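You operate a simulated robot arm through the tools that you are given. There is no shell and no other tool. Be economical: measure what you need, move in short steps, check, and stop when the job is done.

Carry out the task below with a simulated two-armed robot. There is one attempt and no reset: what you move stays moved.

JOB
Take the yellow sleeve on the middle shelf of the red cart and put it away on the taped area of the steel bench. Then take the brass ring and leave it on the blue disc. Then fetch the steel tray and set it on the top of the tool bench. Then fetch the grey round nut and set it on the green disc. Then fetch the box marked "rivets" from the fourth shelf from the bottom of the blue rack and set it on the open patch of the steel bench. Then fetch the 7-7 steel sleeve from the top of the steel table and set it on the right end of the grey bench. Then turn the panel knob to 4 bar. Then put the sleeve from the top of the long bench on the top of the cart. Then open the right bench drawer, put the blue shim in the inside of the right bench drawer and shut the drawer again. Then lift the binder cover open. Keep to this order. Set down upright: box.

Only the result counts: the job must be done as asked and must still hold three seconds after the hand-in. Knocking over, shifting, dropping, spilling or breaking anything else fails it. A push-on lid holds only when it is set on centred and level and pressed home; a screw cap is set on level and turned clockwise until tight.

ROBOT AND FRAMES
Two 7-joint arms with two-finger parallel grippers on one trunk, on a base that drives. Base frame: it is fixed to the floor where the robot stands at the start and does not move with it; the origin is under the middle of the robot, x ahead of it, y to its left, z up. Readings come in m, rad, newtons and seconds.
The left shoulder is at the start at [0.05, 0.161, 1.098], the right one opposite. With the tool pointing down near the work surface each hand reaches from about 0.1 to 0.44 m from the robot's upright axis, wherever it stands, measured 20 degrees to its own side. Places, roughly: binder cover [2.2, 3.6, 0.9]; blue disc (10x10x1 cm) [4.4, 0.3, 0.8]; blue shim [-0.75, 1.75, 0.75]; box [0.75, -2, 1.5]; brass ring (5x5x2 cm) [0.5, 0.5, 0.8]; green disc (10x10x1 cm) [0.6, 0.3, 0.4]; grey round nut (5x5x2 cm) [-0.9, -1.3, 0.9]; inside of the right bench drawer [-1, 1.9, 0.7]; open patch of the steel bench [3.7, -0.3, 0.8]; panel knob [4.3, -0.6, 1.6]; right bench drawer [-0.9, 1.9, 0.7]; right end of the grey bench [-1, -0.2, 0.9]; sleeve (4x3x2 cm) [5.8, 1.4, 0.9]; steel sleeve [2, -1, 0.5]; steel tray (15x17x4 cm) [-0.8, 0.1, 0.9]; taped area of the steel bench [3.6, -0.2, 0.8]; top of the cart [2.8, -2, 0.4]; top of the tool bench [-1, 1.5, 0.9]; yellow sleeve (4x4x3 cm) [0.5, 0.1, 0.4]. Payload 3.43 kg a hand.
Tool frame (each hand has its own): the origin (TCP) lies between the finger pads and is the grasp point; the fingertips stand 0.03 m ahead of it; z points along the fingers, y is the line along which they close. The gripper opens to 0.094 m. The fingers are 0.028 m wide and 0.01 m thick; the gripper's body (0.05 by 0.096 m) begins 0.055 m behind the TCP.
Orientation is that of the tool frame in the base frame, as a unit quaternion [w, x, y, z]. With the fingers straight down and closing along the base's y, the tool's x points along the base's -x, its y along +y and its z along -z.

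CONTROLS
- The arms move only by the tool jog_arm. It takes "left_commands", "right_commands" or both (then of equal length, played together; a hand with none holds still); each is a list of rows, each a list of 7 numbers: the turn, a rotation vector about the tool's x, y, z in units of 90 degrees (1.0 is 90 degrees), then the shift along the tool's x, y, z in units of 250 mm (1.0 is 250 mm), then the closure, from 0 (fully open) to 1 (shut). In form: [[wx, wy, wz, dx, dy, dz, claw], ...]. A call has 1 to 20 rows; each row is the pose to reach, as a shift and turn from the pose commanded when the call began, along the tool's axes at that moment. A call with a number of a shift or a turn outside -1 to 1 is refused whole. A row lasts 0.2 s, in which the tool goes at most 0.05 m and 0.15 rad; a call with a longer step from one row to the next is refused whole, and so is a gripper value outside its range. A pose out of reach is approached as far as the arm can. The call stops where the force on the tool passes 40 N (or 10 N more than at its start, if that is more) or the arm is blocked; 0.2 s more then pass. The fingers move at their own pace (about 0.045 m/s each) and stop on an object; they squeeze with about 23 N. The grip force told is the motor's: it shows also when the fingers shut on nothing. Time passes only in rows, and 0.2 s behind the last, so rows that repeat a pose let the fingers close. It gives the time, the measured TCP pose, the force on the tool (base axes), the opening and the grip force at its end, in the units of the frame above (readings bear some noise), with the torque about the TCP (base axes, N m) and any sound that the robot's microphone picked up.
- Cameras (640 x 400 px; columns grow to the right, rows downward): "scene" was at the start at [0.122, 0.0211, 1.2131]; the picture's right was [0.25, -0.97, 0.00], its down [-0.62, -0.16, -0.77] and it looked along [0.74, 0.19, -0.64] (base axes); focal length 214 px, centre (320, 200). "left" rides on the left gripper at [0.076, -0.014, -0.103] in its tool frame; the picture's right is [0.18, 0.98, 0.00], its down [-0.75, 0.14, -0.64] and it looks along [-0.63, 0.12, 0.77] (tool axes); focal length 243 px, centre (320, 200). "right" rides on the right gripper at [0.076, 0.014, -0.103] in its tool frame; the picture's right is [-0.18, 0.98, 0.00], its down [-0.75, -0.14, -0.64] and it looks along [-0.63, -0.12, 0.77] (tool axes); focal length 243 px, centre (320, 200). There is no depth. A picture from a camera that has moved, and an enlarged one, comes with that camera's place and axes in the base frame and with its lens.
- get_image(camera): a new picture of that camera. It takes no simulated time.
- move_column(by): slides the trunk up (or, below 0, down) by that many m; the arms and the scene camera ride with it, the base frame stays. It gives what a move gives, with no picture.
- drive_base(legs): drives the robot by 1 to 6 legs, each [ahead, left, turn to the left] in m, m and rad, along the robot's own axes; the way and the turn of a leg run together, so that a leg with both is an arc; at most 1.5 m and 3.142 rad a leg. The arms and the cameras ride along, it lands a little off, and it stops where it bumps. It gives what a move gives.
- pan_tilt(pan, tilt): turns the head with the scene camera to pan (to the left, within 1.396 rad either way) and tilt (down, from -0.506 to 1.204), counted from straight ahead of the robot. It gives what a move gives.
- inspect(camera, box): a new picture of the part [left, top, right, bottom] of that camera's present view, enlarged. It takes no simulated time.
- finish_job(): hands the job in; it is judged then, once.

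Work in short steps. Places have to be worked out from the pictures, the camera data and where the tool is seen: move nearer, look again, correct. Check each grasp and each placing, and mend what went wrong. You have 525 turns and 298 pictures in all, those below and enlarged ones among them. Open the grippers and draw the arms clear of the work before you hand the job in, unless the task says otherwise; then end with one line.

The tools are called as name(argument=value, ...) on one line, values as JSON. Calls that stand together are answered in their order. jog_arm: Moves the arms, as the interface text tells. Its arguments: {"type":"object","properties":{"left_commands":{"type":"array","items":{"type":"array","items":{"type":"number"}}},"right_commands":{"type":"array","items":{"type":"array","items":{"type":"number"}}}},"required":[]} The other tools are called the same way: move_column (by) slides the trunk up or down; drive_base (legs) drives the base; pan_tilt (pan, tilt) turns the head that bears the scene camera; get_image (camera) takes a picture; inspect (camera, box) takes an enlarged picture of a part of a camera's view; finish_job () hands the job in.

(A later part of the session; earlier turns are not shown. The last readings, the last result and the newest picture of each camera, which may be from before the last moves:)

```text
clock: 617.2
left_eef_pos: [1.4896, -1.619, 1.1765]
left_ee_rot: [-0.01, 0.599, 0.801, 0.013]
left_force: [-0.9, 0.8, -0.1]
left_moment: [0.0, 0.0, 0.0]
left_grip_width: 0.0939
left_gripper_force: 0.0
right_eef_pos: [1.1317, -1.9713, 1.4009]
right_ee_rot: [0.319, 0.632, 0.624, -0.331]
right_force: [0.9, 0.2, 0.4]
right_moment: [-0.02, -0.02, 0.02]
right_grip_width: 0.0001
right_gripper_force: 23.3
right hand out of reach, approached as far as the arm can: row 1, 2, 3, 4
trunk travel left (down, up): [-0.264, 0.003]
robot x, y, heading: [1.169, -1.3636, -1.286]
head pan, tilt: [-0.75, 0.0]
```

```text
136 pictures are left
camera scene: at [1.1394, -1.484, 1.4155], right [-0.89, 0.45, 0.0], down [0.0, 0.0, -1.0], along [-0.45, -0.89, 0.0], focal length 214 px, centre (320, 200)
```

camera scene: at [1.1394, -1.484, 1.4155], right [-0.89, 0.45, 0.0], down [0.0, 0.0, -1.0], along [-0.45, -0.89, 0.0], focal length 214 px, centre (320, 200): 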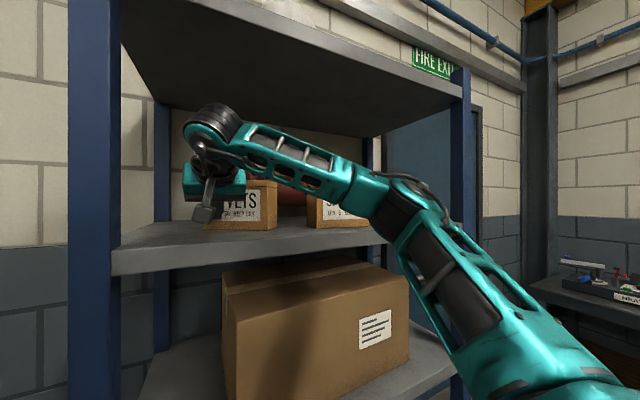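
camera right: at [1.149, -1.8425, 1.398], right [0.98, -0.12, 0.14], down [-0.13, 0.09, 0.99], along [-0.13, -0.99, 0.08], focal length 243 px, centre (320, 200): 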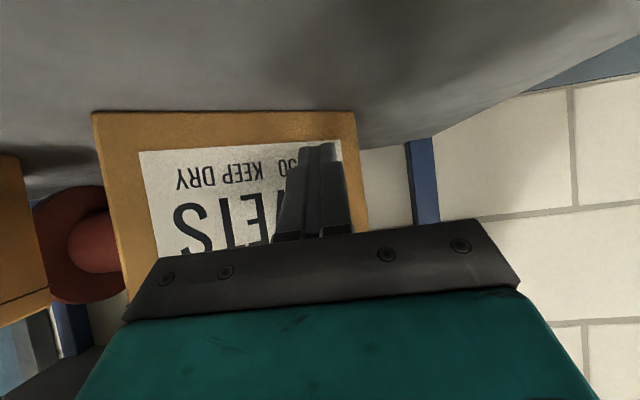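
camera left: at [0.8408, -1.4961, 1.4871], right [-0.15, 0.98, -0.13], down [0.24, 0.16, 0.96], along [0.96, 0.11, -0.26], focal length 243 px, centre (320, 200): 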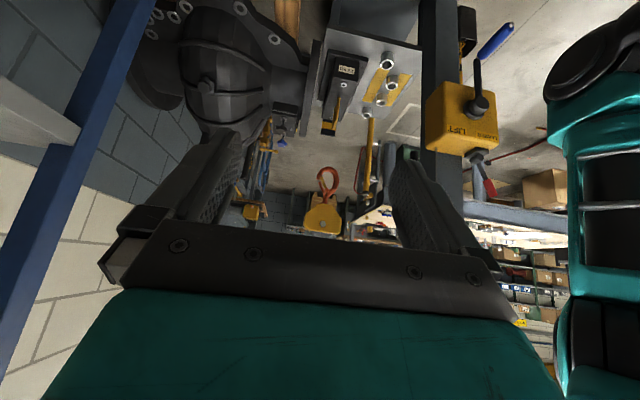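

The arm is at its limit, with the box rotated only about 15°. Instead of pushing deeper, I'll rake the box's right end forward by pressing on its top. I retract and raise the hand first.

jog_arm(right_commands=[[0, 0, 0, 0.09, 0, -0.13, 1], [0, 0, 0, 0.18, 0, -0.26, 1], [0, 0, 0, 0.1, 0, -0.3, 1], [0, 0, 0, 0.0, 0, -0.37, 1], [0, 0, 0, -0.08, 0, -0.43, 1]])

get_image(camera="right")

get_image(camera="scene")

```text
clock: 618.4
left_eef_pos: [1.4887, -1.6192, 1.1767]
left_ee_rot: [-0.011, 0.6, 0.8, 0.013]
left_force: [0.5, 0.4, 0.6]
left_moment: [-0.03, 0.0, -0.01]
left_grip_width: 0.0943
left_gripper_force: 0.2
right_eef_pos: [1.121, -1.8963, 1.4645]
right_ee_rot: [0.32, 0.631, 0.625, -0.331]
right_force: [-0.4, -0.2, 0.6]
right_moment: [-0.03, 0.05, 0.05]
right_grip_width: 0.0001
right_gripper_force: 23.1
right hand out of reach, approached as far as the arm can: row 4, 5
trunk travel left (down, up): [-0.264, 0.003]
robot x, y, heading: [1.1708, -1.3652, -1.288]
head pan, tilt: [-0.75, 0.0]
```

```text
135 pictures are left
camera right: at [1.1388, -1.7679, 1.461], right [0.98, -0.12, 0.14], down [-0.13, 0.09, 0.99], along [-0.13, -0.99, 0.08], focal length 243 px, centre (320, 200)
```

right: 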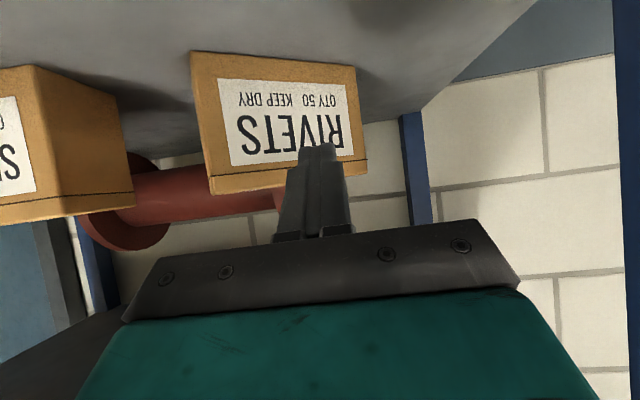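

```text
134 pictures are left
camera scene: at [1.1394, -1.4842, 1.4155], right [-0.89, 0.45, 0.0], down [0.0, 0.0, -1.0], along [-0.45, -0.89, 0.0], focal length 214 px, centre (320, 200)
```

scene: 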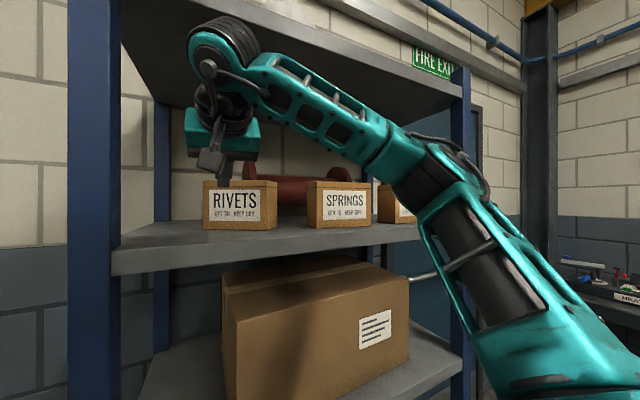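

The box is in fact rotated about 37° already: near end at (1.03, −1.93), far end at (1.15, −2.02). Now I can push its near end toward +x from the gap beside SPRINGS. I lower and move to that gap.

jog_arm(right_commands=[[0, 0, 0, 0.15, 0, 0.015, 1], [0, 0, 0, 0.296, 0, 0.031, 1]])

drive_base(legs=[[-0.037, -0.127, 0]])

get_image(camera="right")

```text
clock: 619.0
left_eef_pos: [1.4891, -1.6188, 1.1774]
left_ee_rot: [-0.011, 0.598, 0.801, 0.014]
left_force: [0.7, 0.0, -0.4]
left_moment: [0.0, -0.01, -0.02]
left_grip_width: 0.094
left_gripper_force: 0.1
right_eef_pos: [1.1229, -1.8587, 1.3991]
right_ee_rot: [0.32, 0.632, 0.624, -0.331]
right_force: [-0.2, -0.6, -0.2]
right_moment: [-0.01, -0.03, -0.03]
right_grip_width: 0.0
right_gripper_force: 22.7
trunk travel left (down, up): [-0.264, 0.003]
robot x, y, heading: [1.1672, -1.3636, -1.286]
head pan, tilt: [-0.75, 0.0]
```

```text
clock: 620.7
left_eef_pos: [1.3577, -1.6185, 1.1771]
left_ee_rot: [-0.01, 0.599, 0.801, 0.015]
left_force: [-0.4, -0.4, -0.1]
left_moment: [0.03, -0.05, -0.01]
left_grip_width: 0.0939
left_gripper_force: 0.1
right_eef_pos: [0.9902, -1.8586, 1.4]
right_ee_rot: [0.32, 0.63, 0.625, -0.33]
right_force: [-0.8, -0.5, -0.1]
right_moment: [-0.02, -0.02, -0.02]
right_grip_width: 0.0
right_gripper_force: 23.4
trunk travel left (down, up): [-0.264, 0.003]
robot x, y, heading: [1.0378, -1.364, -1.291]
head pan, tilt: [-0.75, 0.0]
```

```text
133 pictures are left
camera right: at [1.0078, -1.7309, 1.3957], right [0.98, -0.12, 0.14], down [-0.13, 0.09, 0.99], along [-0.13, -0.99, 0.08], focal length 243 px, centre (320, 200)
```

right: 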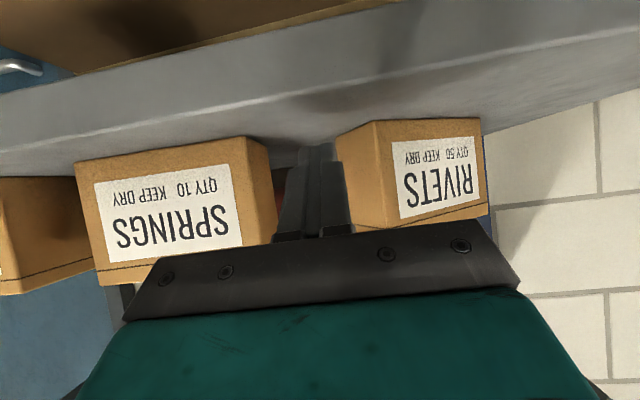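

The fingers face the gap between SPRINGS and RIVETS cleanly. I insert 7 cm, then look.

jog_arm(right_commands=[[0, 0, 0, -0.054, 0, 0.076, 1], [0, 0, 0, -0.107, 0, 0.153, 1], [0, 0, 0, -0.161, 0, 0.229, 1]])

get_image(camera="right")

```text
clock: 621.5
left_eef_pos: [1.3583, -1.6188, 1.1762]
left_ee_rot: [-0.01, 0.598, 0.801, 0.015]
left_force: [0.3, 1.0, -0.8]
left_moment: [0.02, 0.01, 0.0]
left_grip_width: 0.0942
left_gripper_force: 0.1
right_eef_pos: [0.9882, -1.9297, 1.3978]
right_ee_rot: [0.32, 0.63, 0.625, -0.331]
right_force: [0.0, -1.2, 1.1]
right_moment: [-0.01, 0.04, -0.01]
right_grip_width: 0.0002
right_gripper_force: 22.6
trunk travel left (down, up): [-0.264, 0.003]
robot x, y, heading: [1.0378, -1.3667, -1.288]
head pan, tilt: [-0.75, 0.0]
```

```text
132 pictures are left
camera right: at [1.0062, -1.8018, 1.3952], right [0.98, -0.12, 0.14], down [-0.13, 0.09, 0.99], along [-0.13, -0.99, 0.08], focal length 243 px, centre (320, 200)
```

right: 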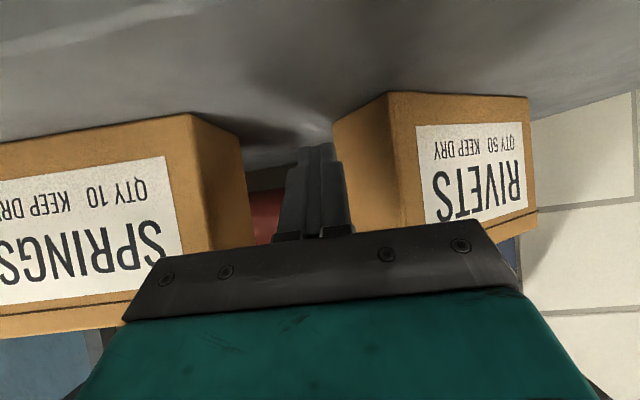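

Now I push +x by 8 cm to swing the near end around.

jog_arm(right_commands=[[0, 0, 0, 0, 0.08, 0, 1], [0, 0, 0, 0, 0.16, 0, 1], [0, 0, 0, 0, 0.24, 0, 1], [0, 0, 0, 0, 0.32, 0, 1]])

get_image(camera="right")

```text
clock: 622.5
left_eef_pos: [1.3576, -1.6186, 1.1773]
left_ee_rot: [-0.01, 0.599, 0.801, 0.014]
left_force: [0.6, 0.9, -0.6]
left_moment: [-0.01, -0.02, 0.02]
left_grip_width: 0.094
left_gripper_force: 0.2
right_eef_pos: [1.0107, -1.9312, 1.3964]
right_ee_rot: [0.32, 0.631, 0.624, -0.332]
right_force: [-0.1, 0.2, 0.0]
right_moment: [-0.03, 0.03, -0.01]
right_grip_width: 0.0
right_gripper_force: 22.6
right hand out of reach, approached as far as the arm can: row 2, 3, 4
trunk travel left (down, up): [-0.264, 0.003]
robot x, y, heading: [1.0379, -1.3654, -1.286]
head pan, tilt: [-0.75, 0.0]
```

```text
131 pictures are left
camera right: at [1.0281, -1.804, 1.3926], right [0.98, -0.12, 0.14], down [-0.13, 0.09, 0.99], along [-0.13, -0.99, 0.08], focal length 243 px, centre (320, 200)
```

right: 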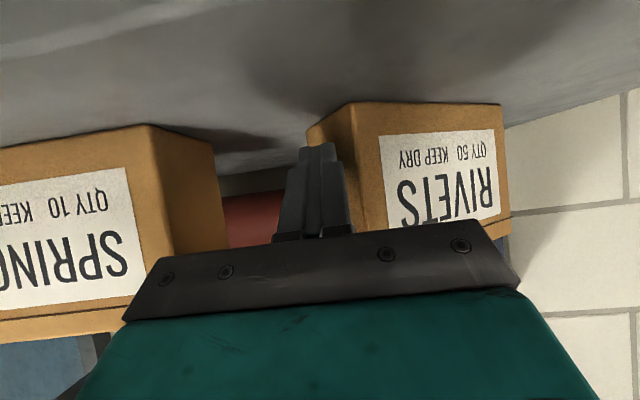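

The arm is at its lateral limit, so I push by driving the base 7 cm toward +x.

drive_base(legs=[[0.02, 0.067, 0]])

get_image(camera="right")

```text
clock: 623.8
left_eef_pos: [1.4259, -1.6203, 1.1765]
left_ee_rot: [-0.011, 0.598, 0.801, 0.013]
left_force: [-0.3, 0.7, -0.7]
left_moment: [0.0, 0.04, -0.03]
left_grip_width: 0.0941
left_gripper_force: 0.2
right_eef_pos: [1.0801, -1.9316, 1.3963]
right_ee_rot: [0.32, 0.631, 0.624, -0.332]
right_force: [0.6, 0.3, 0.1]
right_moment: [0.0, -0.02, 0.0]
right_grip_width: 0.0
right_gripper_force: 23.2
trunk travel left (down, up): [-0.264, 0.003]
robot x, y, heading: [1.1006, -1.3661, -1.287]
head pan, tilt: [-0.75, 0.0]
```

```text
130 pictures are left
camera right: at [1.0972, -1.8047, 1.3926], right [0.98, -0.12, 0.14], down [-0.13, 0.09, 0.99], along [-0.13, -0.99, 0.08], focal length 243 px, centre (320, 200)
```

right: 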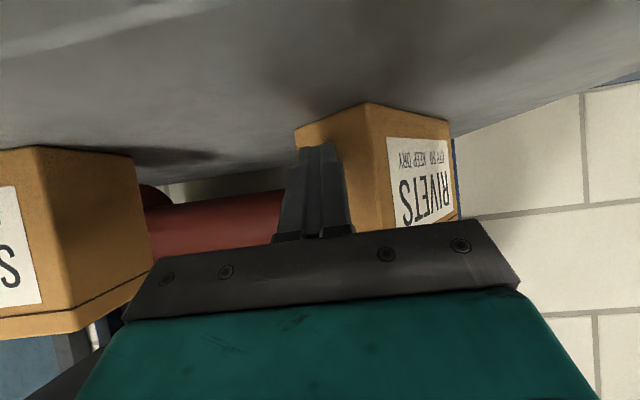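

Turning well. I push another 5 cm.

drive_base(legs=[[0.015, 0.05, 0]])

get_image(camera="right")

```text
clock: 624.9
left_eef_pos: [1.4777, -1.619, 1.177]
left_ee_rot: [-0.011, 0.598, 0.801, 0.013]
left_force: [-0.9, 1.1, 0.6]
left_moment: [0.0, 0.0, 0.03]
left_grip_width: 0.0941
left_gripper_force: 0.1
right_eef_pos: [1.1328, -1.935, 1.3956]
right_ee_rot: [0.32, 0.63, 0.625, -0.331]
right_force: [0.0, 0.2, 0.1]
right_moment: [0.01, 0.04, -0.02]
right_grip_width: 0.0001
right_gripper_force: 22.6
trunk travel left (down, up): [-0.264, 0.003]
robot x, y, heading: [1.1556, -1.3679, -1.288]
head pan, tilt: [-0.75, 0.0]
```

```text
129 pictures are left
camera right: at [1.1491, -1.8055, 1.3926], right [0.98, -0.12, 0.14], down [-0.13, 0.09, 0.99], along [-0.13, -0.99, 0.08], focal length 243 px, centre (320, 200)
```

right: 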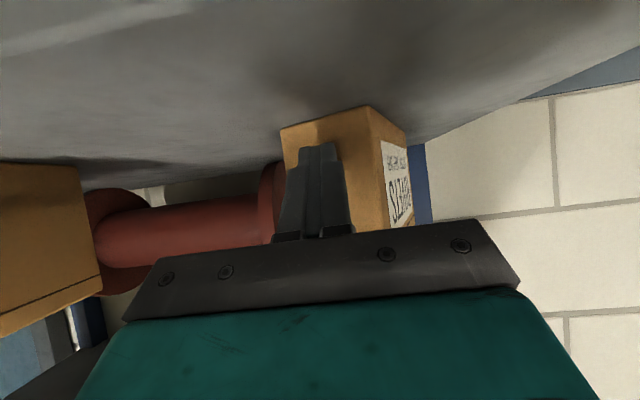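

The narrow end now faces me at about (1.13, −1.98), rotated about 75°. I retract, open, and yaw the hand 15° to match the box's axis.

jog_arm(right_commands=[[0, 0, 0, 0.08, 0, -0.115, 1], [0, 0, 0, 0.161, 0, -0.229, 1], [0, 0, 0, 0.184, 0, -0.262, 0], [-0.07, 0, -0.05, 0.184, 0, -0.262, 0], [-0.137, 0, -0.096, 0.184, 0, -0.262, 0], [-0.137, 0, -0.096, 0.184, 0, -0.262, 0]])

get_image(camera="right")

```text
clock: 626.3
left_eef_pos: [1.4789, -1.6202, 1.176]
left_ee_rot: [-0.012, 0.598, 0.801, 0.014]
left_force: [0.0, -0.1, 0.2]
left_moment: [0.01, 0.0, 0.0]
left_grip_width: 0.094
left_gripper_force: 0.1
right_eef_pos: [1.1316, -1.8534, 1.3958]
right_ee_rot: [0.36, 0.543, 0.703, -0.285]
right_force: [0.2, -0.1, 0.0]
right_moment: [0.01, 0.0, 0.0]
right_grip_width: 0.0864
right_gripper_force: 0.1
trunk travel left (down, up): [-0.264, 0.003]
robot x, y, heading: [1.1576, -1.3662, -1.287]
head pan, tilt: [-0.75, 0.0]
```

```text
128 pictures are left
camera right: at [1.1158, -1.7254, 1.3931], right [0.98, 0.14, 0.14], down [-0.15, 0.05, 0.99], along [0.13, -0.99, 0.07], focal length 243 px, centre (320, 200)
```

right: 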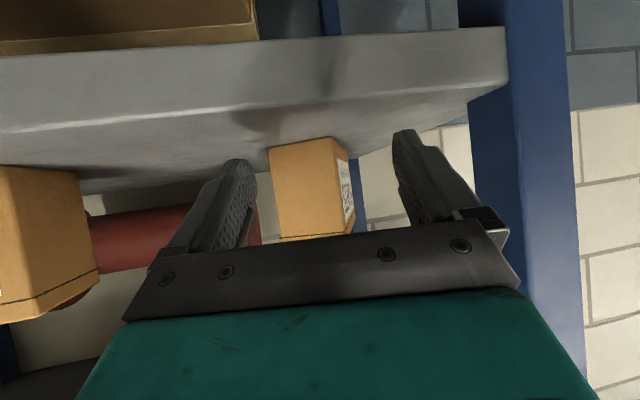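

The box end is about 3 cm left of the hand's line. I shift sideways, then advance over it.

jog_arm(right_commands=[[0, 0, 0, -0.006, -0.128, -0.046, 0], [0, 0, 0, -0.1, -0.12, 0.1, 0], [0, 0, 0, -0.17, -0.12, 0.2, 0], [0, 0, 0, -0.22, -0.12, 0.27, 0]])

get_image(camera="right")

```text
clock: 627.3
left_eef_pos: [1.4771, -1.6208, 1.1768]
left_ee_rot: [-0.011, 0.598, 0.801, 0.014]
left_force: [0.3, 0.4, -1.2]
left_moment: [0.01, 0.0, -0.02]
left_grip_width: 0.094
left_gripper_force: 0.2
right_eef_pos: [1.1241, -1.9421, 1.402]
right_ee_rot: [0.36, 0.543, 0.703, -0.285]
right_force: [-0.3, 0.0, -0.6]
right_moment: [-0.01, 0.02, 0.01]
right_grip_width: 0.0941
right_gripper_force: 0.1
trunk travel left (down, up): [-0.264, 0.003]
robot x, y, heading: [1.1607, -1.3679, -1.287]
head pan, tilt: [-0.75, 0.0]
```

```text
127 pictures are left
camera right: at [1.1078, -1.8151, 1.4001], right [0.98, 0.14, 0.14], down [-0.15, 0.05, 0.99], along [0.13, -0.99, 0.07], focal length 243 px, centre (320, 200)
```

right: 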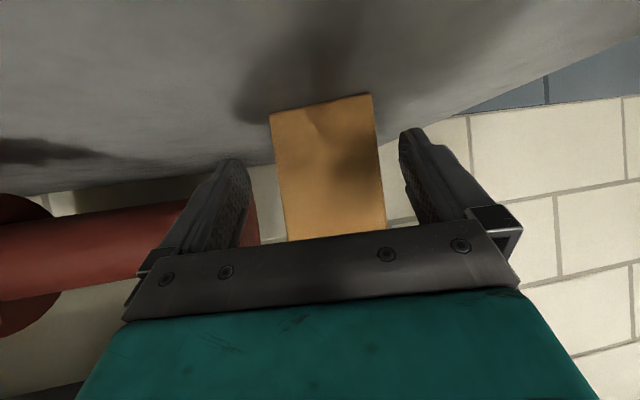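

Well centred. The left finger is near the spool, so I narrow the opening to 7.7 cm first, then advance 3 cm and close.

jog_arm(right_commands=[[0, 0, 0, 0, 0.01, 0, 0.18], [0, 0, 0, -0.03, 0.01, 0.043, 0.18], [0, 0, 0, -0.06, 0.01, 0.085, 0.18], [0, 0, 0, -0.08, 0.01, 0.115, 0.18]])

get_image(camera="right")

```text
clock: 628.3
left_eef_pos: [1.4781, -1.6198, 1.1774]
left_ee_rot: [-0.011, 0.598, 0.802, 0.015]
left_force: [-0.2, -1.0, 0.4]
left_moment: [-0.03, -0.03, -0.03]
left_grip_width: 0.094
left_gripper_force: 0.1
right_eef_pos: [1.1386, -1.9775, 1.4031]
right_ee_rot: [0.36, 0.543, 0.703, -0.285]
right_force: [-0.8, 0.2, -1.2]
right_moment: [0.0, 0.03, -0.02]
right_grip_width: 0.0772
right_gripper_force: 0.0
trunk travel left (down, up): [-0.264, 0.003]
robot x, y, heading: [1.1579, -1.3681, -1.288]
head pan, tilt: [-0.75, 0.0]
```

```text
126 pictures are left
camera right: at [1.1198, -1.8504, 1.3995], right [0.98, 0.14, 0.14], down [-0.15, 0.05, 0.99], along [0.13, -0.99, 0.07], focal length 243 px, centre (320, 200)
```

right: 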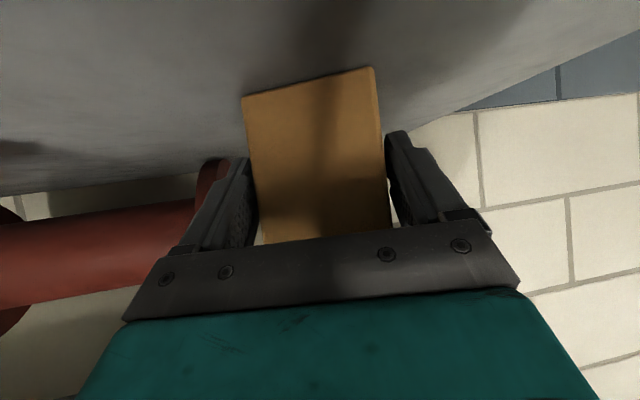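

Fingers straddle the box. I close on it.

jog_arm(right_commands=[[0, 0, 0, 0, 0, 0, 0.4], [0, 0, 0, 0, 0, 0, 0.8], [0, 0, 0, 0, 0, 0, 1], [0, 0, 0, 0, 0, 0, 1]])

get_image(camera="right")

```text
clock: 629.3
left_eef_pos: [1.4774, -1.6204, 1.1763]
left_ee_rot: [-0.012, 0.597, 0.802, 0.014]
left_force: [-0.8, -0.5, -0.2]
left_moment: [0.0, 0.0, 0.02]
left_grip_width: 0.0941
left_gripper_force: 0.1
right_eef_pos: [1.1365, -1.9762, 1.4029]
right_ee_rot: [0.361, 0.543, 0.703, -0.285]
right_force: [1.1, 0.8, -0.5]
right_moment: [0.02, -0.39, 0.32]
right_grip_width: 0.0744
right_gripper_force: 23.4
trunk travel left (down, up): [-0.264, 0.003]
robot x, y, heading: [1.1584, -1.3667, -1.286]
head pan, tilt: [-0.75, 0.0]
```

```text
125 pictures are left
camera right: at [1.12, -1.8496, 1.3997], right [0.98, 0.14, 0.14], down [-0.15, 0.05, 0.99], along [0.13, -0.99, 0.07], focal length 243 px, centre (320, 200)
```

right: 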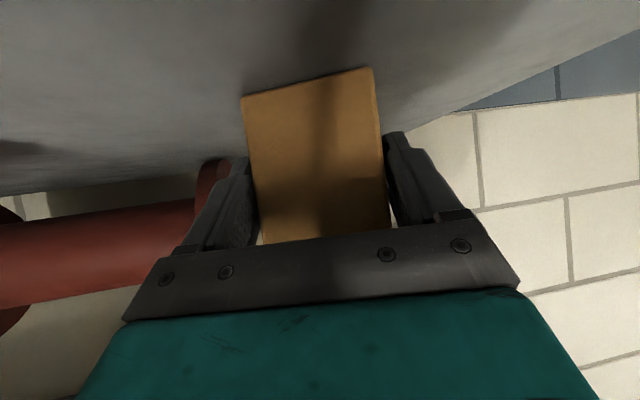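

Gripped (74 mm). I drag it 8 cm forward along the shelf without lifting.

jog_arm(right_commands=[[0, 0, 0, 0.06, 0, -0.087, 1], [0, 0, 0, 0.12, 0, -0.175, 1], [0, 0, 0, 0.183, 0, -0.262, 1], [0, 0, 0, 0.183, 0, -0.262, 1]])

get_image(camera="right")

```text
clock: 630.3
left_eef_pos: [1.4773, -1.6193, 1.1771]
left_ee_rot: [-0.01, 0.598, 0.801, 0.014]
left_force: [0.0, -0.3, 0.6]
left_moment: [-0.01, -0.01, -0.03]
left_grip_width: 0.0939
left_gripper_force: 0.0
right_eef_pos: [1.1173, -1.898, 1.4036]
right_ee_rot: [0.36, 0.543, 0.703, -0.285]
right_force: [-0.8, 2.8, 0.3]
right_moment: [-0.22, -0.35, 0.1]
right_grip_width: 0.0736
right_gripper_force: 22.9
trunk travel left (down, up): [-0.264, 0.003]
robot x, y, heading: [1.1587, -1.3655, -1.291]
head pan, tilt: [-0.75, 0.0]
```

```text
124 pictures are left
camera right: at [1.1007, -1.7708, 1.3995], right [0.98, 0.14, 0.14], down [-0.15, 0.05, 0.99], along [0.13, -0.99, 0.07], focal length 243 px, centre (320, 200)
```

right: 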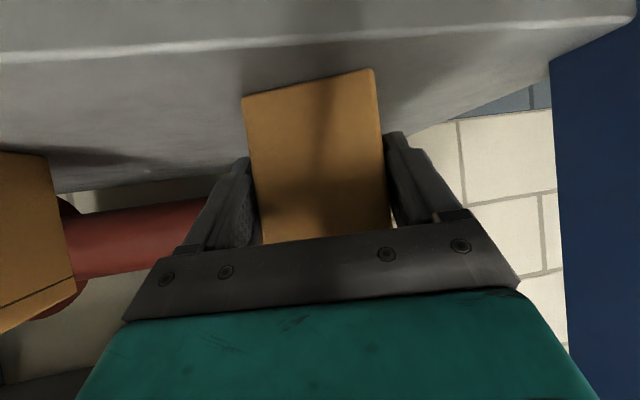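

Only about 1.5 cm of the box is between the fingers, so I open, advance 6 cm and regrip near the box's middle.

jog_arm(right_commands=[[0, 0, 0, 0, 0, 0, 0.5], [0, 0, 0, 0, 0, 0, 0.05], [0, 0, 0, 0, 0, 0, 0.05], [0, 0, 0, -0.06, 0, 0.087, 0.05], [0, 0, 0, -0.12, 0, 0.175, 0.05], [0, 0, 0, -0.137, 0, 0.197, 0.05]])

get_image(camera="right")

get_image(camera="scene")

```text
clock: 631.7
left_eef_pos: [1.4782, -1.6197, 1.1771]
left_ee_rot: [-0.011, 0.598, 0.801, 0.013]
left_force: [0.0, -0.5, -0.6]
left_moment: [0.02, 0.02, 0.0]
left_grip_width: 0.0939
left_gripper_force: 0.1
right_eef_pos: [1.1308, -1.9589, 1.4022]
right_ee_rot: [0.361, 0.543, 0.704, -0.284]
right_force: [-1.6, 3.2, -0.3]
right_moment: [-0.19, -0.03, 0.0]
right_grip_width: 0.0892
right_gripper_force: 0.1
trunk travel left (down, up): [-0.264, 0.003]
robot x, y, heading: [1.1585, -1.3644, -1.286]
head pan, tilt: [-0.75, 0.0]
```

```text
123 pictures are left
camera right: at [1.1143, -1.8308, 1.3998], right [0.98, 0.14, 0.14], down [-0.15, 0.05, 0.99], along [0.13, -0.99, 0.07], focal length 243 px, centre (320, 200)
```

right: 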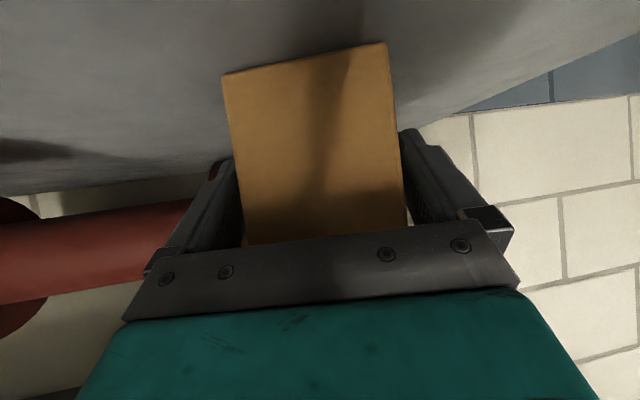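

```text
122 pictures are left
camera scene: at [1.1269, -1.485, 1.4156], right [-0.89, 0.45, 0.0], down [0.0, 0.0, -1.0], along [-0.45, -0.89, 0.0], focal length 214 px, centre (320, 200)
```

scene: 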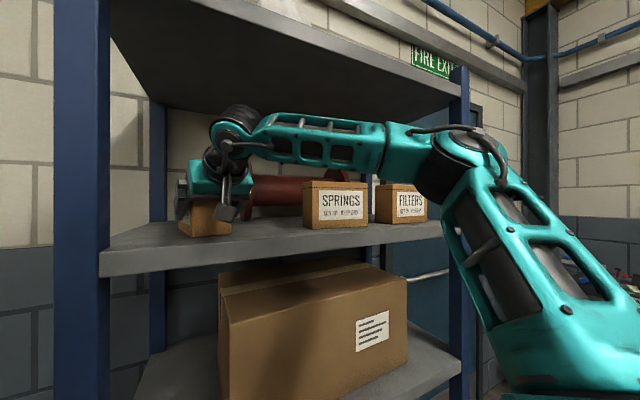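

The palm is touching the box's top corner. I raise 2.5 cm, advance 2 cm more, and close for a grip near the box's centre.

jog_arm(right_commands=[[0, 0, 0, -0.04, 0, -0.03, 0.05], [0, 0, 0, -0.082, 0, -0.057, 0.05], [0, 0, 0, -0.12, 0, 0.0, 0.05], [0, 0, 0, -0.12, 0, 0.0, 0.6], [0, 0, 0, -0.12, 0, 0.0, 1], [0, 0, 0, -0.12, 0, 0.0, 1], [0, 0, 0, -0.12, 0, 0.0, 1]])

get_image(camera="right")

```text
clock: 633.3
left_eef_pos: [1.4782, -1.6197, 1.177]
left_ee_rot: [-0.012, 0.598, 0.802, 0.013]
left_force: [-0.9, -0.3, 0.0]
left_moment: [0.0, 0.0, -0.04]
left_grip_width: 0.0941
left_gripper_force: 0.1
right_eef_pos: [1.1376, -1.9758, 1.4266]
right_ee_rot: [0.362, 0.543, 0.702, -0.285]
right_force: [3.3, -0.7, 3.5]
right_moment: [0.26, -0.55, 0.19]
right_grip_width: 0.0726
right_gripper_force: 23.0
trunk travel left (down, up): [-0.264, 0.003]
robot x, y, heading: [1.1568, -1.3665, -1.284]
head pan, tilt: [-0.75, 0.0]
```

```text
121 pictures are left
camera right: at [1.1202, -1.8473, 1.4241], right [0.98, 0.14, 0.14], down [-0.15, 0.05, 0.99], along [0.13, -0.99, 0.07], focal length 243 px, centre (320, 200)
```

right: 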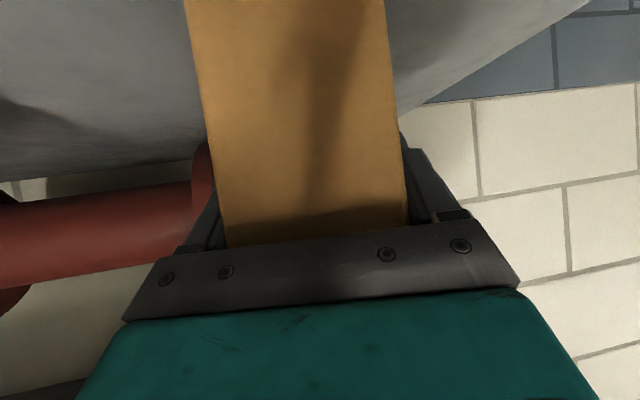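

Gripped at 72.6 mm, near the middle. I lift 2 cm.

jog_arm(right_commands=[[0, 0, 0, -0.03, 0, -0.02, 1], [0, 0, 0, -0.065, 0, -0.046, 1], [0, 0, 0, -0.065, 0, -0.046, 1]])

get_image(camera="scene")

get_image(camera="right")

```text
clock: 634.1
left_eef_pos: [1.4769, -1.6201, 1.1764]
left_ee_rot: [-0.011, 0.597, 0.802, 0.015]
left_force: [0.8, 0.1, -0.4]
left_moment: [0.02, 0.04, -0.01]
left_grip_width: 0.0939
left_gripper_force: 0.0
right_eef_pos: [1.1311, -1.9782, 1.4438]
right_ee_rot: [0.359, 0.544, 0.703, -0.284]
right_force: [1.1, 0.1, -8.5]
right_moment: [0.28, 0.07, 0.04]
right_grip_width: 0.0728
right_gripper_force: 23.5
right hand out of reach, approached as far as the arm can: row 2, 3
trunk travel left (down, up): [-0.264, 0.003]
robot x, y, heading: [1.1605, -1.368, -1.283]
head pan, tilt: [-0.75, 0.0]
```

```text
120 pictures are left
camera scene: at [1.1271, -1.4869, 1.4153], right [-0.89, 0.45, 0.0], down [0.0, 0.0, -1.0], along [-0.45, -0.89, 0.0], focal length 214 px, centre (320, 200)
```

scene: 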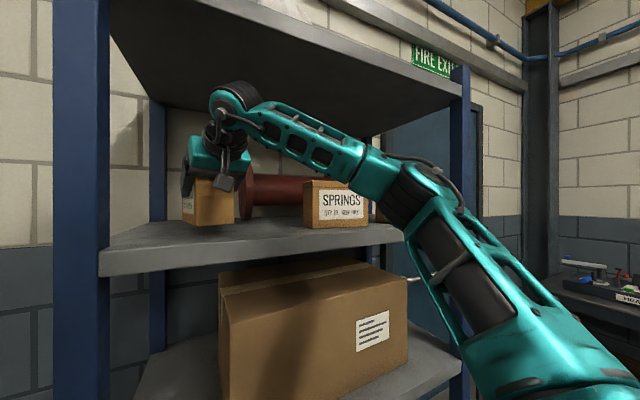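

```text
119 pictures are left
camera right: at [1.1152, -1.851, 1.4425], right [0.98, 0.14, 0.14], down [-0.15, 0.05, 0.99], along [0.13, -0.99, 0.07], focal length 243 px, centre (320, 200)
```

right: 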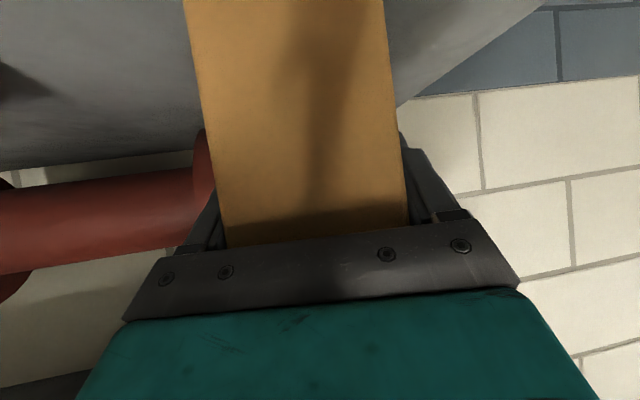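

The box is lifted (8.5 N), held level. I back straight out of the rack.

drive_base(legs=[[-0.288, 0.085, 0]])

get_image(camera="scene")

```text
clock: 635.6
left_eef_pos: [1.4757, -1.454, 1.1749]
left_ee_rot: [-0.011, 0.599, 0.801, 0.016]
left_force: [-1.2, 0.7, 0.7]
left_moment: [0.02, -0.03, 0.01]
left_grip_width: 0.0941
left_gripper_force: 0.1
right_eef_pos: [1.1314, -1.8108, 1.4417]
right_ee_rot: [0.358, 0.544, 0.704, -0.282]
right_force: [-0.4, 0.7, -8.9]
right_moment: [0.26, 0.05, 0.01]
right_grip_width: 0.0721
right_gripper_force: 22.8
trunk travel left (down, up): [-0.264, 0.003]
robot x, y, heading: [1.1585, -1.1958, -1.286]
head pan, tilt: [-0.75, 0.0]
stopped in leg 1: the robot was blocked; the commanded pose is now the measured one
```

```text
118 pictures are left
camera scene: at [1.125, -1.3207, 1.4145], right [-0.89, 0.45, 0.0], down [0.0, 0.01, -1.0], along [-0.45, -0.89, -0.01], focal length 214 px, centre (320, 200)
```

scene: 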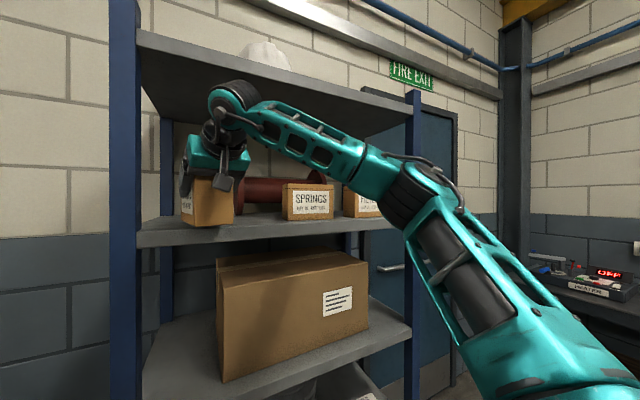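

The hoist foot blocks straight backing. I go diagonally back and left instead.

drive_base(legs=[[-0.08, -0.06, 0], [-0.386, -0.252, 0]])

get_image(camera="scene")

get_image(camera="right")

```text
clock: 636.3
left_eef_pos: [1.4751, -1.452, 1.1758]
left_ee_rot: [-0.013, 0.599, 0.801, 0.015]
left_force: [-0.3, 0.9, -1.2]
left_moment: [0.01, 0.02, 0.02]
left_grip_width: 0.0942
left_gripper_force: 0.0
right_eef_pos: [1.1289, -1.8079, 1.4404]
right_ee_rot: [0.354, 0.545, 0.705, -0.283]
right_force: [0.0, 0.5, -8.2]
right_moment: [0.26, 0.05, -0.01]
right_grip_width: 0.0725
right_gripper_force: 23.2
trunk travel left (down, up): [-0.264, 0.003]
robot x, y, heading: [1.1526, -1.193, -1.283]
head pan, tilt: [-0.75, 0.0]
stopped in leg 1: the robot was blocked; the commanded pose is now the measured one
```

```text
117 pictures are left
camera scene: at [1.1252, -1.3176, 1.415], right [-0.89, 0.45, 0.0], down [0.0, 0.0, -1.0], along [-0.45, -0.89, 0.0], focal length 214 px, centre (320, 200)
```

scene: 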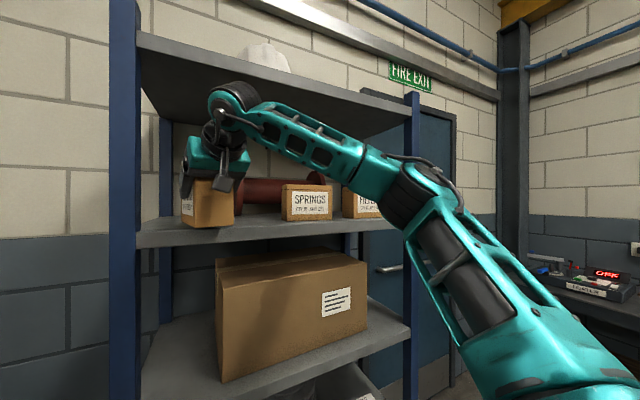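

```text
116 pictures are left
camera right: at [1.1126, -1.6803, 1.4396], right [0.98, 0.14, 0.14], down [-0.14, 0.04, 0.99], along [0.13, -0.99, 0.06], focal length 243 px, centre (320, 200)
```

right: 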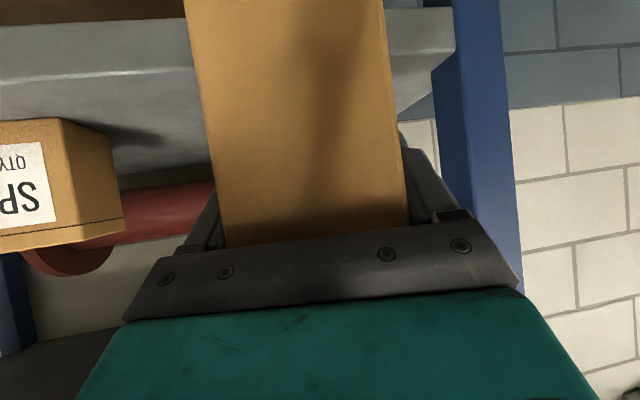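

Still blocked behind. I slide purely sideways (−x) first; the box has about 15 cm to the SPRINGS box.

drive_base(legs=[[-0.01, -0.1, 0]])

drive_base(legs=[[-0.1, -0.03, 0]])

```text
clock: 637.9
left_eef_pos: [1.3759, -1.4661, 1.1778]
left_ee_rot: [-0.01, 0.598, 0.801, 0.013]
left_force: [-0.5, -0.1, 0.0]
left_moment: [0.0, -0.01, 0.0]
left_grip_width: 0.094
left_gripper_force: 0.0
right_eef_pos: [1.0312, -1.8221, 1.4454]
right_ee_rot: [0.358, 0.544, 0.704, -0.284]
right_force: [0.0, -0.5, -8.5]
right_moment: [0.27, 0.05, 0.02]
right_grip_width: 0.0724
right_gripper_force: 22.3
trunk travel left (down, up): [-0.264, 0.003]
robot x, y, heading: [1.055, -1.2108, -1.295]
head pan, tilt: [-0.75, 0.0]
```

```text
clock: 639.0
left_eef_pos: [1.3185, -1.3782, 1.1771]
left_ee_rot: [-0.011, 0.599, 0.8, 0.014]
left_force: [0.3, 0.7, -0.4]
left_moment: [0.01, -0.01, -0.01]
left_grip_width: 0.0941
left_gripper_force: 0.0
right_eef_pos: [0.9752, -1.7334, 1.4456]
right_ee_rot: [0.359, 0.543, 0.704, -0.284]
right_force: [-0.1, 0.8, -7.9]
right_moment: [0.29, 0.07, 0.01]
right_grip_width: 0.0724
right_gripper_force: 22.5
trunk travel left (down, up): [-0.264, 0.003]
robot x, y, heading: [0.9966, -1.121, -1.287]
head pan, tilt: [-0.75, 0.0]
```

Free. I back further to open space and bring the box lower and closer for travel.

drive_base(legs=[[-0.371, -0.308, 0]])

jog_arm(right_commands=[[0, 0, 0, 0.2, 0, 0.03, 1], [0, 0, 0, 0.4, 0, 0.06, 1], [0, 0, 0, 0.6, 0, 0.09, 1], [0, 0, 0, 0.8, 0, 0.12, 1], [0, 0, 0, 0.98, 0, 0.15, 1]])

move_column(by=-0.15)

```text
clock: 642.3
left_eef_pos: [0.9209, -1.1076, 1.1777]
left_ee_rot: [-0.01, 0.602, 0.798, 0.014]
left_force: [-0.6, 0.1, -0.2]
left_moment: [0.05, -0.03, -0.01]
left_grip_width: 0.094
left_gripper_force: 0.1
right_eef_pos: [0.5734, -1.4611, 1.4445]
right_ee_rot: [0.357, 0.545, 0.703, -0.285]
right_force: [0.3, 0.1, -8.9]
right_moment: [0.26, 0.06, 0.02]
right_grip_width: 0.0724
right_gripper_force: 23.2
trunk travel left (down, up): [-0.264, 0.003]
robot x, y, heading: [0.604, -0.8492, -1.295]
head pan, tilt: [-0.75, 0.0]
```

```text
refused: row 1 steps farther than a row can; nothing moved
```

```text
clock: 644.0
left_eef_pos: [0.9208, -1.1079, 1.0258]
left_ee_rot: [-0.01, 0.601, 0.799, 0.015]
left_force: [-0.1, -0.8, -0.6]
left_moment: [0.0, 0.03, 0.0]
left_grip_width: 0.0942
left_gripper_force: 0.0
right_eef_pos: [0.5732, -1.4612, 1.2938]
right_ee_rot: [0.357, 0.545, 0.703, -0.285]
right_force: [-0.3, 0.3, -8.6]
right_moment: [0.25, 0.05, 0.0]
right_grip_width: 0.0722
right_gripper_force: 22.8
trunk travel left (down, up): [-0.114, 0.153]
robot x, y, heading: [0.6014, -0.8532, -1.3]
head pan, tilt: [-0.75, 0.0]
```

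jog_arm(right_commands=[[0, 0, 0, 0.177, 0, 0.026, 1], [0, 0, 0, 0.354, 0, 0.053, 1], [0, 0, 0, 0.531, 0, 0.079, 1], [0, 0, 0, 0.708, 0, 0.106, 1], [0, 0, 0, 0.885, 0, 0.132, 1]])

drive_base(legs=[[0, 0, 1.3]])

pan_tilt(pan=-0.3, tilt=0.5)

get_image(camera="scene")

```text
clock: 645.2
left_eef_pos: [0.9196, -1.1075, 1.0268]
left_ee_rot: [-0.01, 0.602, 0.798, 0.015]
left_force: [0.9, 0.2, -0.9]
left_moment: [0.0, 0.02, 0.0]
left_grip_width: 0.0942
left_gripper_force: 0.1
right_eef_pos: [0.5458, -1.3655, 1.0951]
right_ee_rot: [0.356, 0.546, 0.703, -0.284]
right_force: [0.7, 0.6, -9.3]
right_moment: [0.26, 0.06, -0.01]
right_grip_width: 0.0726
right_gripper_force: 22.8
trunk travel left (down, up): [-0.114, 0.153]
robot x, y, heading: [0.6024, -0.8505, -1.296]
head pan, tilt: [-0.75, 0.0]
```

```text
clock: 648.8
left_eef_pos: [0.9397, -0.6202, 1.0272]
left_ee_rot: [-0.017, 0.007, 1.0, 0.006]
left_force: [0.6, 0.4, -0.3]
left_moment: [0.01, -0.02, 0.01]
left_grip_width: 0.0939
left_gripper_force: 0.2
right_eef_pos: [1.0779, -1.0527, 1.0945]
right_ee_rot: [0.456, 0.02, 0.89, -0.016]
right_force: [-0.4, -0.1, -9.0]
right_moment: [0.02, 0.27, -0.01]
right_grip_width: 0.0722
right_gripper_force: 23.1
trunk travel left (down, up): [-0.114, 0.153]
robot x, y, heading: [0.6054, -0.8513, -0.02]
head pan, tilt: [-0.75, 0.0]
```

```text
clock: 649.7
left_eef_pos: [0.9399, -0.6209, 1.0264]
left_ee_rot: [-0.016, 0.007, 1.0, 0.005]
left_force: [-0.3, 0.2, -0.1]
left_moment: [0.01, 0.0, 0.0]
left_grip_width: 0.0942
left_gripper_force: 0.2
right_eef_pos: [1.0756, -1.0535, 1.0945]
right_ee_rot: [0.456, 0.019, 0.889, -0.016]
right_force: [0.2, 0.3, -9.0]
right_moment: [-0.03, 0.26, -0.04]
right_grip_width: 0.0723
right_gripper_force: 22.8
trunk travel left (down, up): [-0.114, 0.153]
robot x, y, heading: [0.6004, -0.8504, -0.022]
head pan, tilt: [-0.3, 0.499]
```

```text
115 pictures are left
camera scene: at [0.7286, -0.8806, 1.2193], right [-0.31, -0.95, 0.0], down [-0.45, 0.15, -0.88], along [0.83, -0.27, -0.48], focal length 214 px, centre (320, 200)
```

scene: 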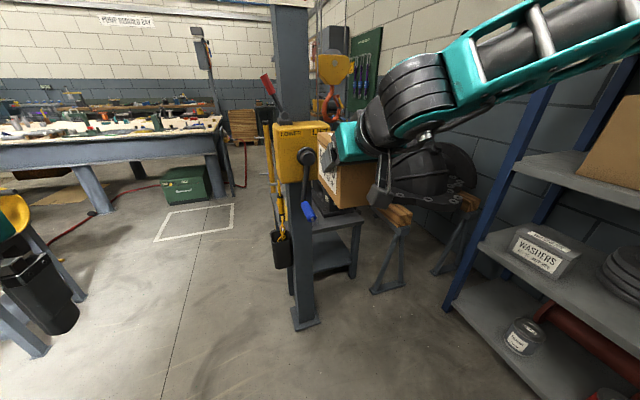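

I'll raise the trunk so the arm's elbow passes above the hoist controls, and go past with a larger heading. First I position and turn.

move_column(by=0.15)

drive_base(legs=[[-0.08, 0.23, 0.02], [0, 0, 0.7], [0.2, -0.17, 0]])

pan_tilt(pan=-0.9, tilt=0.3)

get_image(camera="scene")

```text
clock: 651.5
left_eef_pos: [0.9389, -0.62, 1.1771]
left_ee_rot: [-0.016, 0.007, 1.0, 0.005]
left_force: [-1.1, 0.4, -0.3]
left_moment: [0.02, 0.02, 0.03]
left_grip_width: 0.0938
left_gripper_force: 0.0
right_eef_pos: [1.0766, -1.0519, 1.2448]
right_ee_rot: [0.456, 0.019, 0.89, -0.016]
right_force: [0.6, 0.0, -8.2]
right_moment: [0.02, 0.31, 0.02]
right_grip_width: 0.0724
right_gripper_force: 22.9
trunk travel left (down, up): [-0.264, 0.003]
robot x, y, heading: [0.6026, -0.8513, -0.017]
head pan, tilt: [-0.3, 0.499]
```

```text
clock: 657.7
left_eef_pos: [0.8897, -0.2275, 1.1767]
left_ee_rot: [-0.017, -0.346, 0.938, -0.001]
left_force: [0.9, 0.1, 0.4]
left_moment: [-0.01, 0.04, 0.03]
left_grip_width: 0.094
left_gripper_force: 0.1
right_eef_pos: [1.278, -0.4611, 1.2444]
right_ee_rot: [0.432, -0.295, 0.84, 0.145]
right_force: [-0.1, 0.2, -9.0]
right_moment: [-0.18, 0.21, 0.01]
right_grip_width: 0.0724
right_gripper_force: 22.9
trunk travel left (down, up): [-0.264, 0.003]
robot x, y, heading: [0.7857, -0.6204, 0.706]
head pan, tilt: [-0.3, 0.499]
```

```text
clock: 658.7
left_eef_pos: [0.8889, -0.2267, 1.1772]
left_ee_rot: [-0.017, -0.346, 0.938, -0.001]
left_force: [-0.1, 0.0, -0.2]
left_moment: [0.03, 0.03, -0.03]
left_grip_width: 0.094
left_gripper_force: 0.0
right_eef_pos: [1.279, -0.461, 1.2446]
right_ee_rot: [0.432, -0.296, 0.839, 0.146]
right_force: [0.0, -0.3, -8.6]
right_moment: [-0.17, 0.19, 0.0]
right_grip_width: 0.0725
right_gripper_force: 23.0
trunk travel left (down, up): [-0.264, 0.003]
robot x, y, heading: [0.7873, -0.6211, 0.706]
head pan, tilt: [-0.901, 0.3]
```

```text
114 pictures are left
camera scene: at [0.9098, -0.6154, 1.3876], right [-0.2, -0.98, 0.0], down [-0.29, 0.06, -0.95], along [0.94, -0.19, -0.3], focal length 214 px, centre (320, 200)
```

scene: 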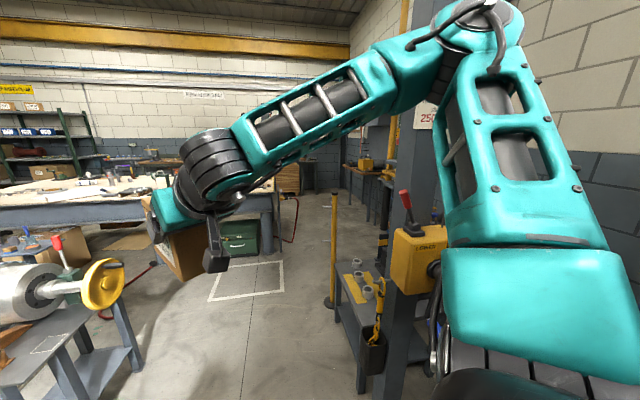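

The elbow is high and clear of the hoist controls. I move past the column with a slight drift left, then on to the gap.

drive_base(legs=[[0.099, -0.084, 0], [0.138, -0.039, 0], [0.28, -0.134, 0], [0.945, -0.649, 0]])

```text
clock: 668.5
left_eef_pos: [2.5835, 0.0286, 1.1772]
left_ee_rot: [-0.017, -0.35, 0.937, 0.0]
left_force: [0.7, -0.5, -1.6]
left_moment: [0.02, 0.02, 0.0]
left_grip_width: 0.0936
left_gripper_force: 0.0
right_eef_pos: [2.9748, -0.2014, 1.2448]
right_ee_rot: [0.432, -0.299, 0.838, 0.148]
right_force: [0.3, -0.2, -8.9]
right_moment: [-0.18, 0.23, -0.01]
right_grip_width: 0.0723
right_gripper_force: 22.3
trunk travel left (down, up): [-0.264, 0.003]
robot x, y, heading: [2.4858, -0.3699, 0.707]
head pan, tilt: [-0.901, 0.3]
```

On track. I turn, pass through the gap, and go to the bench's right end.

drive_base(legs=[[0, 0, -1.72], [1.05, 0, 0], [0.36, 0.56, 0], [0, 0, 2.58]])

pan_tilt(pan=0.1, tilt=0.6)

get_image(camera="scene")

```text
clock: 688.9
left_eef_pos: [3.4752, -0.8546, 1.1754]
left_ee_rot: [0.015, 0.737, -0.676, 0.009]
left_force: [0.2, -0.7, -0.3]
left_moment: [0.01, 0.03, -0.02]
left_grip_width: 0.0939
left_gripper_force: 0.0
right_eef_pos: [3.8927, -0.6753, 1.2443]
right_ee_rot: [-0.317, 0.647, -0.611, -0.327]
right_force: [-0.4, 0.8, -8.8]
right_moment: [-0.28, 0.02, 0.03]
right_grip_width: 0.0722
right_gripper_force: 22.3
trunk travel left (down, up): [-0.264, 0.003]
robot x, y, heading: [3.7354, -1.1729, 1.654]
head pan, tilt: [-0.901, 0.3]
```

```text
clock: 690.1
left_eef_pos: [3.4759, -0.8553, 1.1767]
left_ee_rot: [0.015, 0.737, -0.676, 0.009]
left_force: [0.1, -0.2, 0.2]
left_moment: [0.0, 0.02, -0.01]
left_grip_width: 0.0938
left_gripper_force: 0.0
right_eef_pos: [3.8923, -0.6769, 1.243]
right_ee_rot: [-0.318, 0.647, -0.612, -0.326]
right_force: [-0.6, -0.4, -8.6]
right_moment: [-0.29, 0.0, 0.01]
right_grip_width: 0.0725
right_gripper_force: 22.9
trunk travel left (down, up): [-0.264, 0.003]
robot x, y, heading: [3.7372, -1.1663, 1.649]
head pan, tilt: [0.099, 0.6]
```

```text
113 pictures are left
camera scene: at [3.7187, -1.0417, 1.3602], right [0.98, 0.18, 0.0], down [0.1, -0.56, -0.82], along [-0.15, 0.81, -0.57], focal length 214 px, centre (320, 200)
```

scene: 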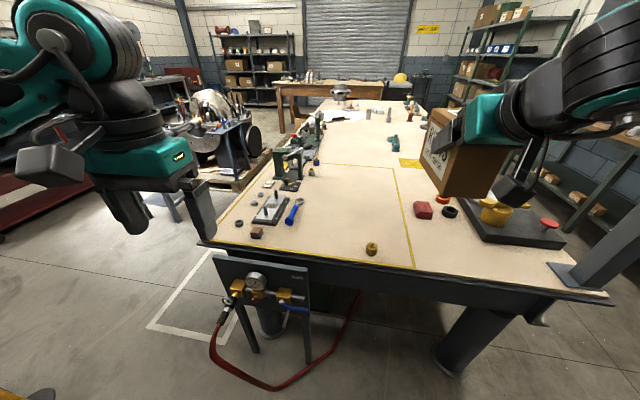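

The box is upright in hand, and the open patch ahead is clear. I drive in and lower the trunk a bit.

drive_base(legs=[[0.155, -0.072, -0.07]])

move_column(by=-0.15)

jog_arm(right_commands=[[0, 0, 0, -0.08, 0.16, 0.115, 1], [0, 0, 0, -0.16, 0.32, 0.23, 1], [0, 0, 0, -0.24, 0.48, 0.345, 1], [0, 0, 0, -0.32, 0.64, 0.46, 1], [0, 0, 0, -0.4, 0.8, 0.57, 1], [0, 0, 0, -0.4, 0.96, 0.57, 1]])

get_image(camera="scene")

```text
clock: 691.6
left_eef_pos: [3.5626, -0.6825, 1.1767]
left_ee_rot: [0.015, 0.712, -0.702, 0.008]
left_force: [1.1, 0.3, 0.0]
left_moment: [-0.04, 0.06, -0.02]
left_grip_width: 0.0937
left_gripper_force: 0.0
right_eef_pos: [3.9905, -0.5324, 1.2438]
right_ee_rot: [0.329, -0.625, 0.634, 0.316]
right_force: [-0.3, 0.2, -9.1]
right_moment: [-0.26, 0.01, -0.03]
right_grip_width: 0.0724
right_gripper_force: 22.5
trunk travel left (down, up): [-0.264, 0.003]
robot x, y, heading: [3.8087, -1.0144, 1.58]
head pan, tilt: [0.099, 0.6]
```

```text
clock: 693.3
left_eef_pos: [3.5634, -0.6834, 1.0263]
left_ee_rot: [0.015, 0.712, -0.702, 0.008]
left_force: [-0.4, -0.6, 0.3]
left_moment: [-0.01, -0.02, 0.01]
left_grip_width: 0.094
left_gripper_force: 0.2
right_eef_pos: [3.9906, -0.5319, 1.0937]
right_ee_rot: [0.329, -0.625, 0.634, 0.316]
right_force: [-0.7, -0.5, -8.6]
right_moment: [-0.27, -0.01, -0.01]
right_grip_width: 0.0724
right_gripper_force: 22.8
trunk travel left (down, up): [-0.114, 0.153]
robot x, y, heading: [3.802, -1.0126, 1.577]
head pan, tilt: [0.099, 0.6]
```

```text
refused: row 1 steps farther than a row can; nothing moved
```

```text
112 pictures are left
camera scene: at [3.7927, -0.8852, 1.2103], right [0.99, 0.11, 0.0], down [0.06, -0.56, -0.82], along [-0.09, 0.82, -0.57], focal length 214 px, centre (320, 200)
```

scene: 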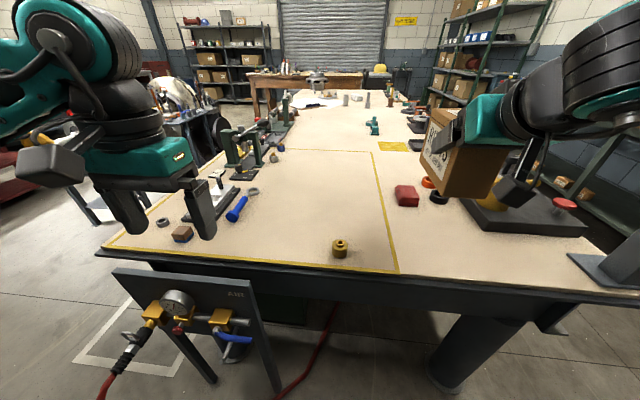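

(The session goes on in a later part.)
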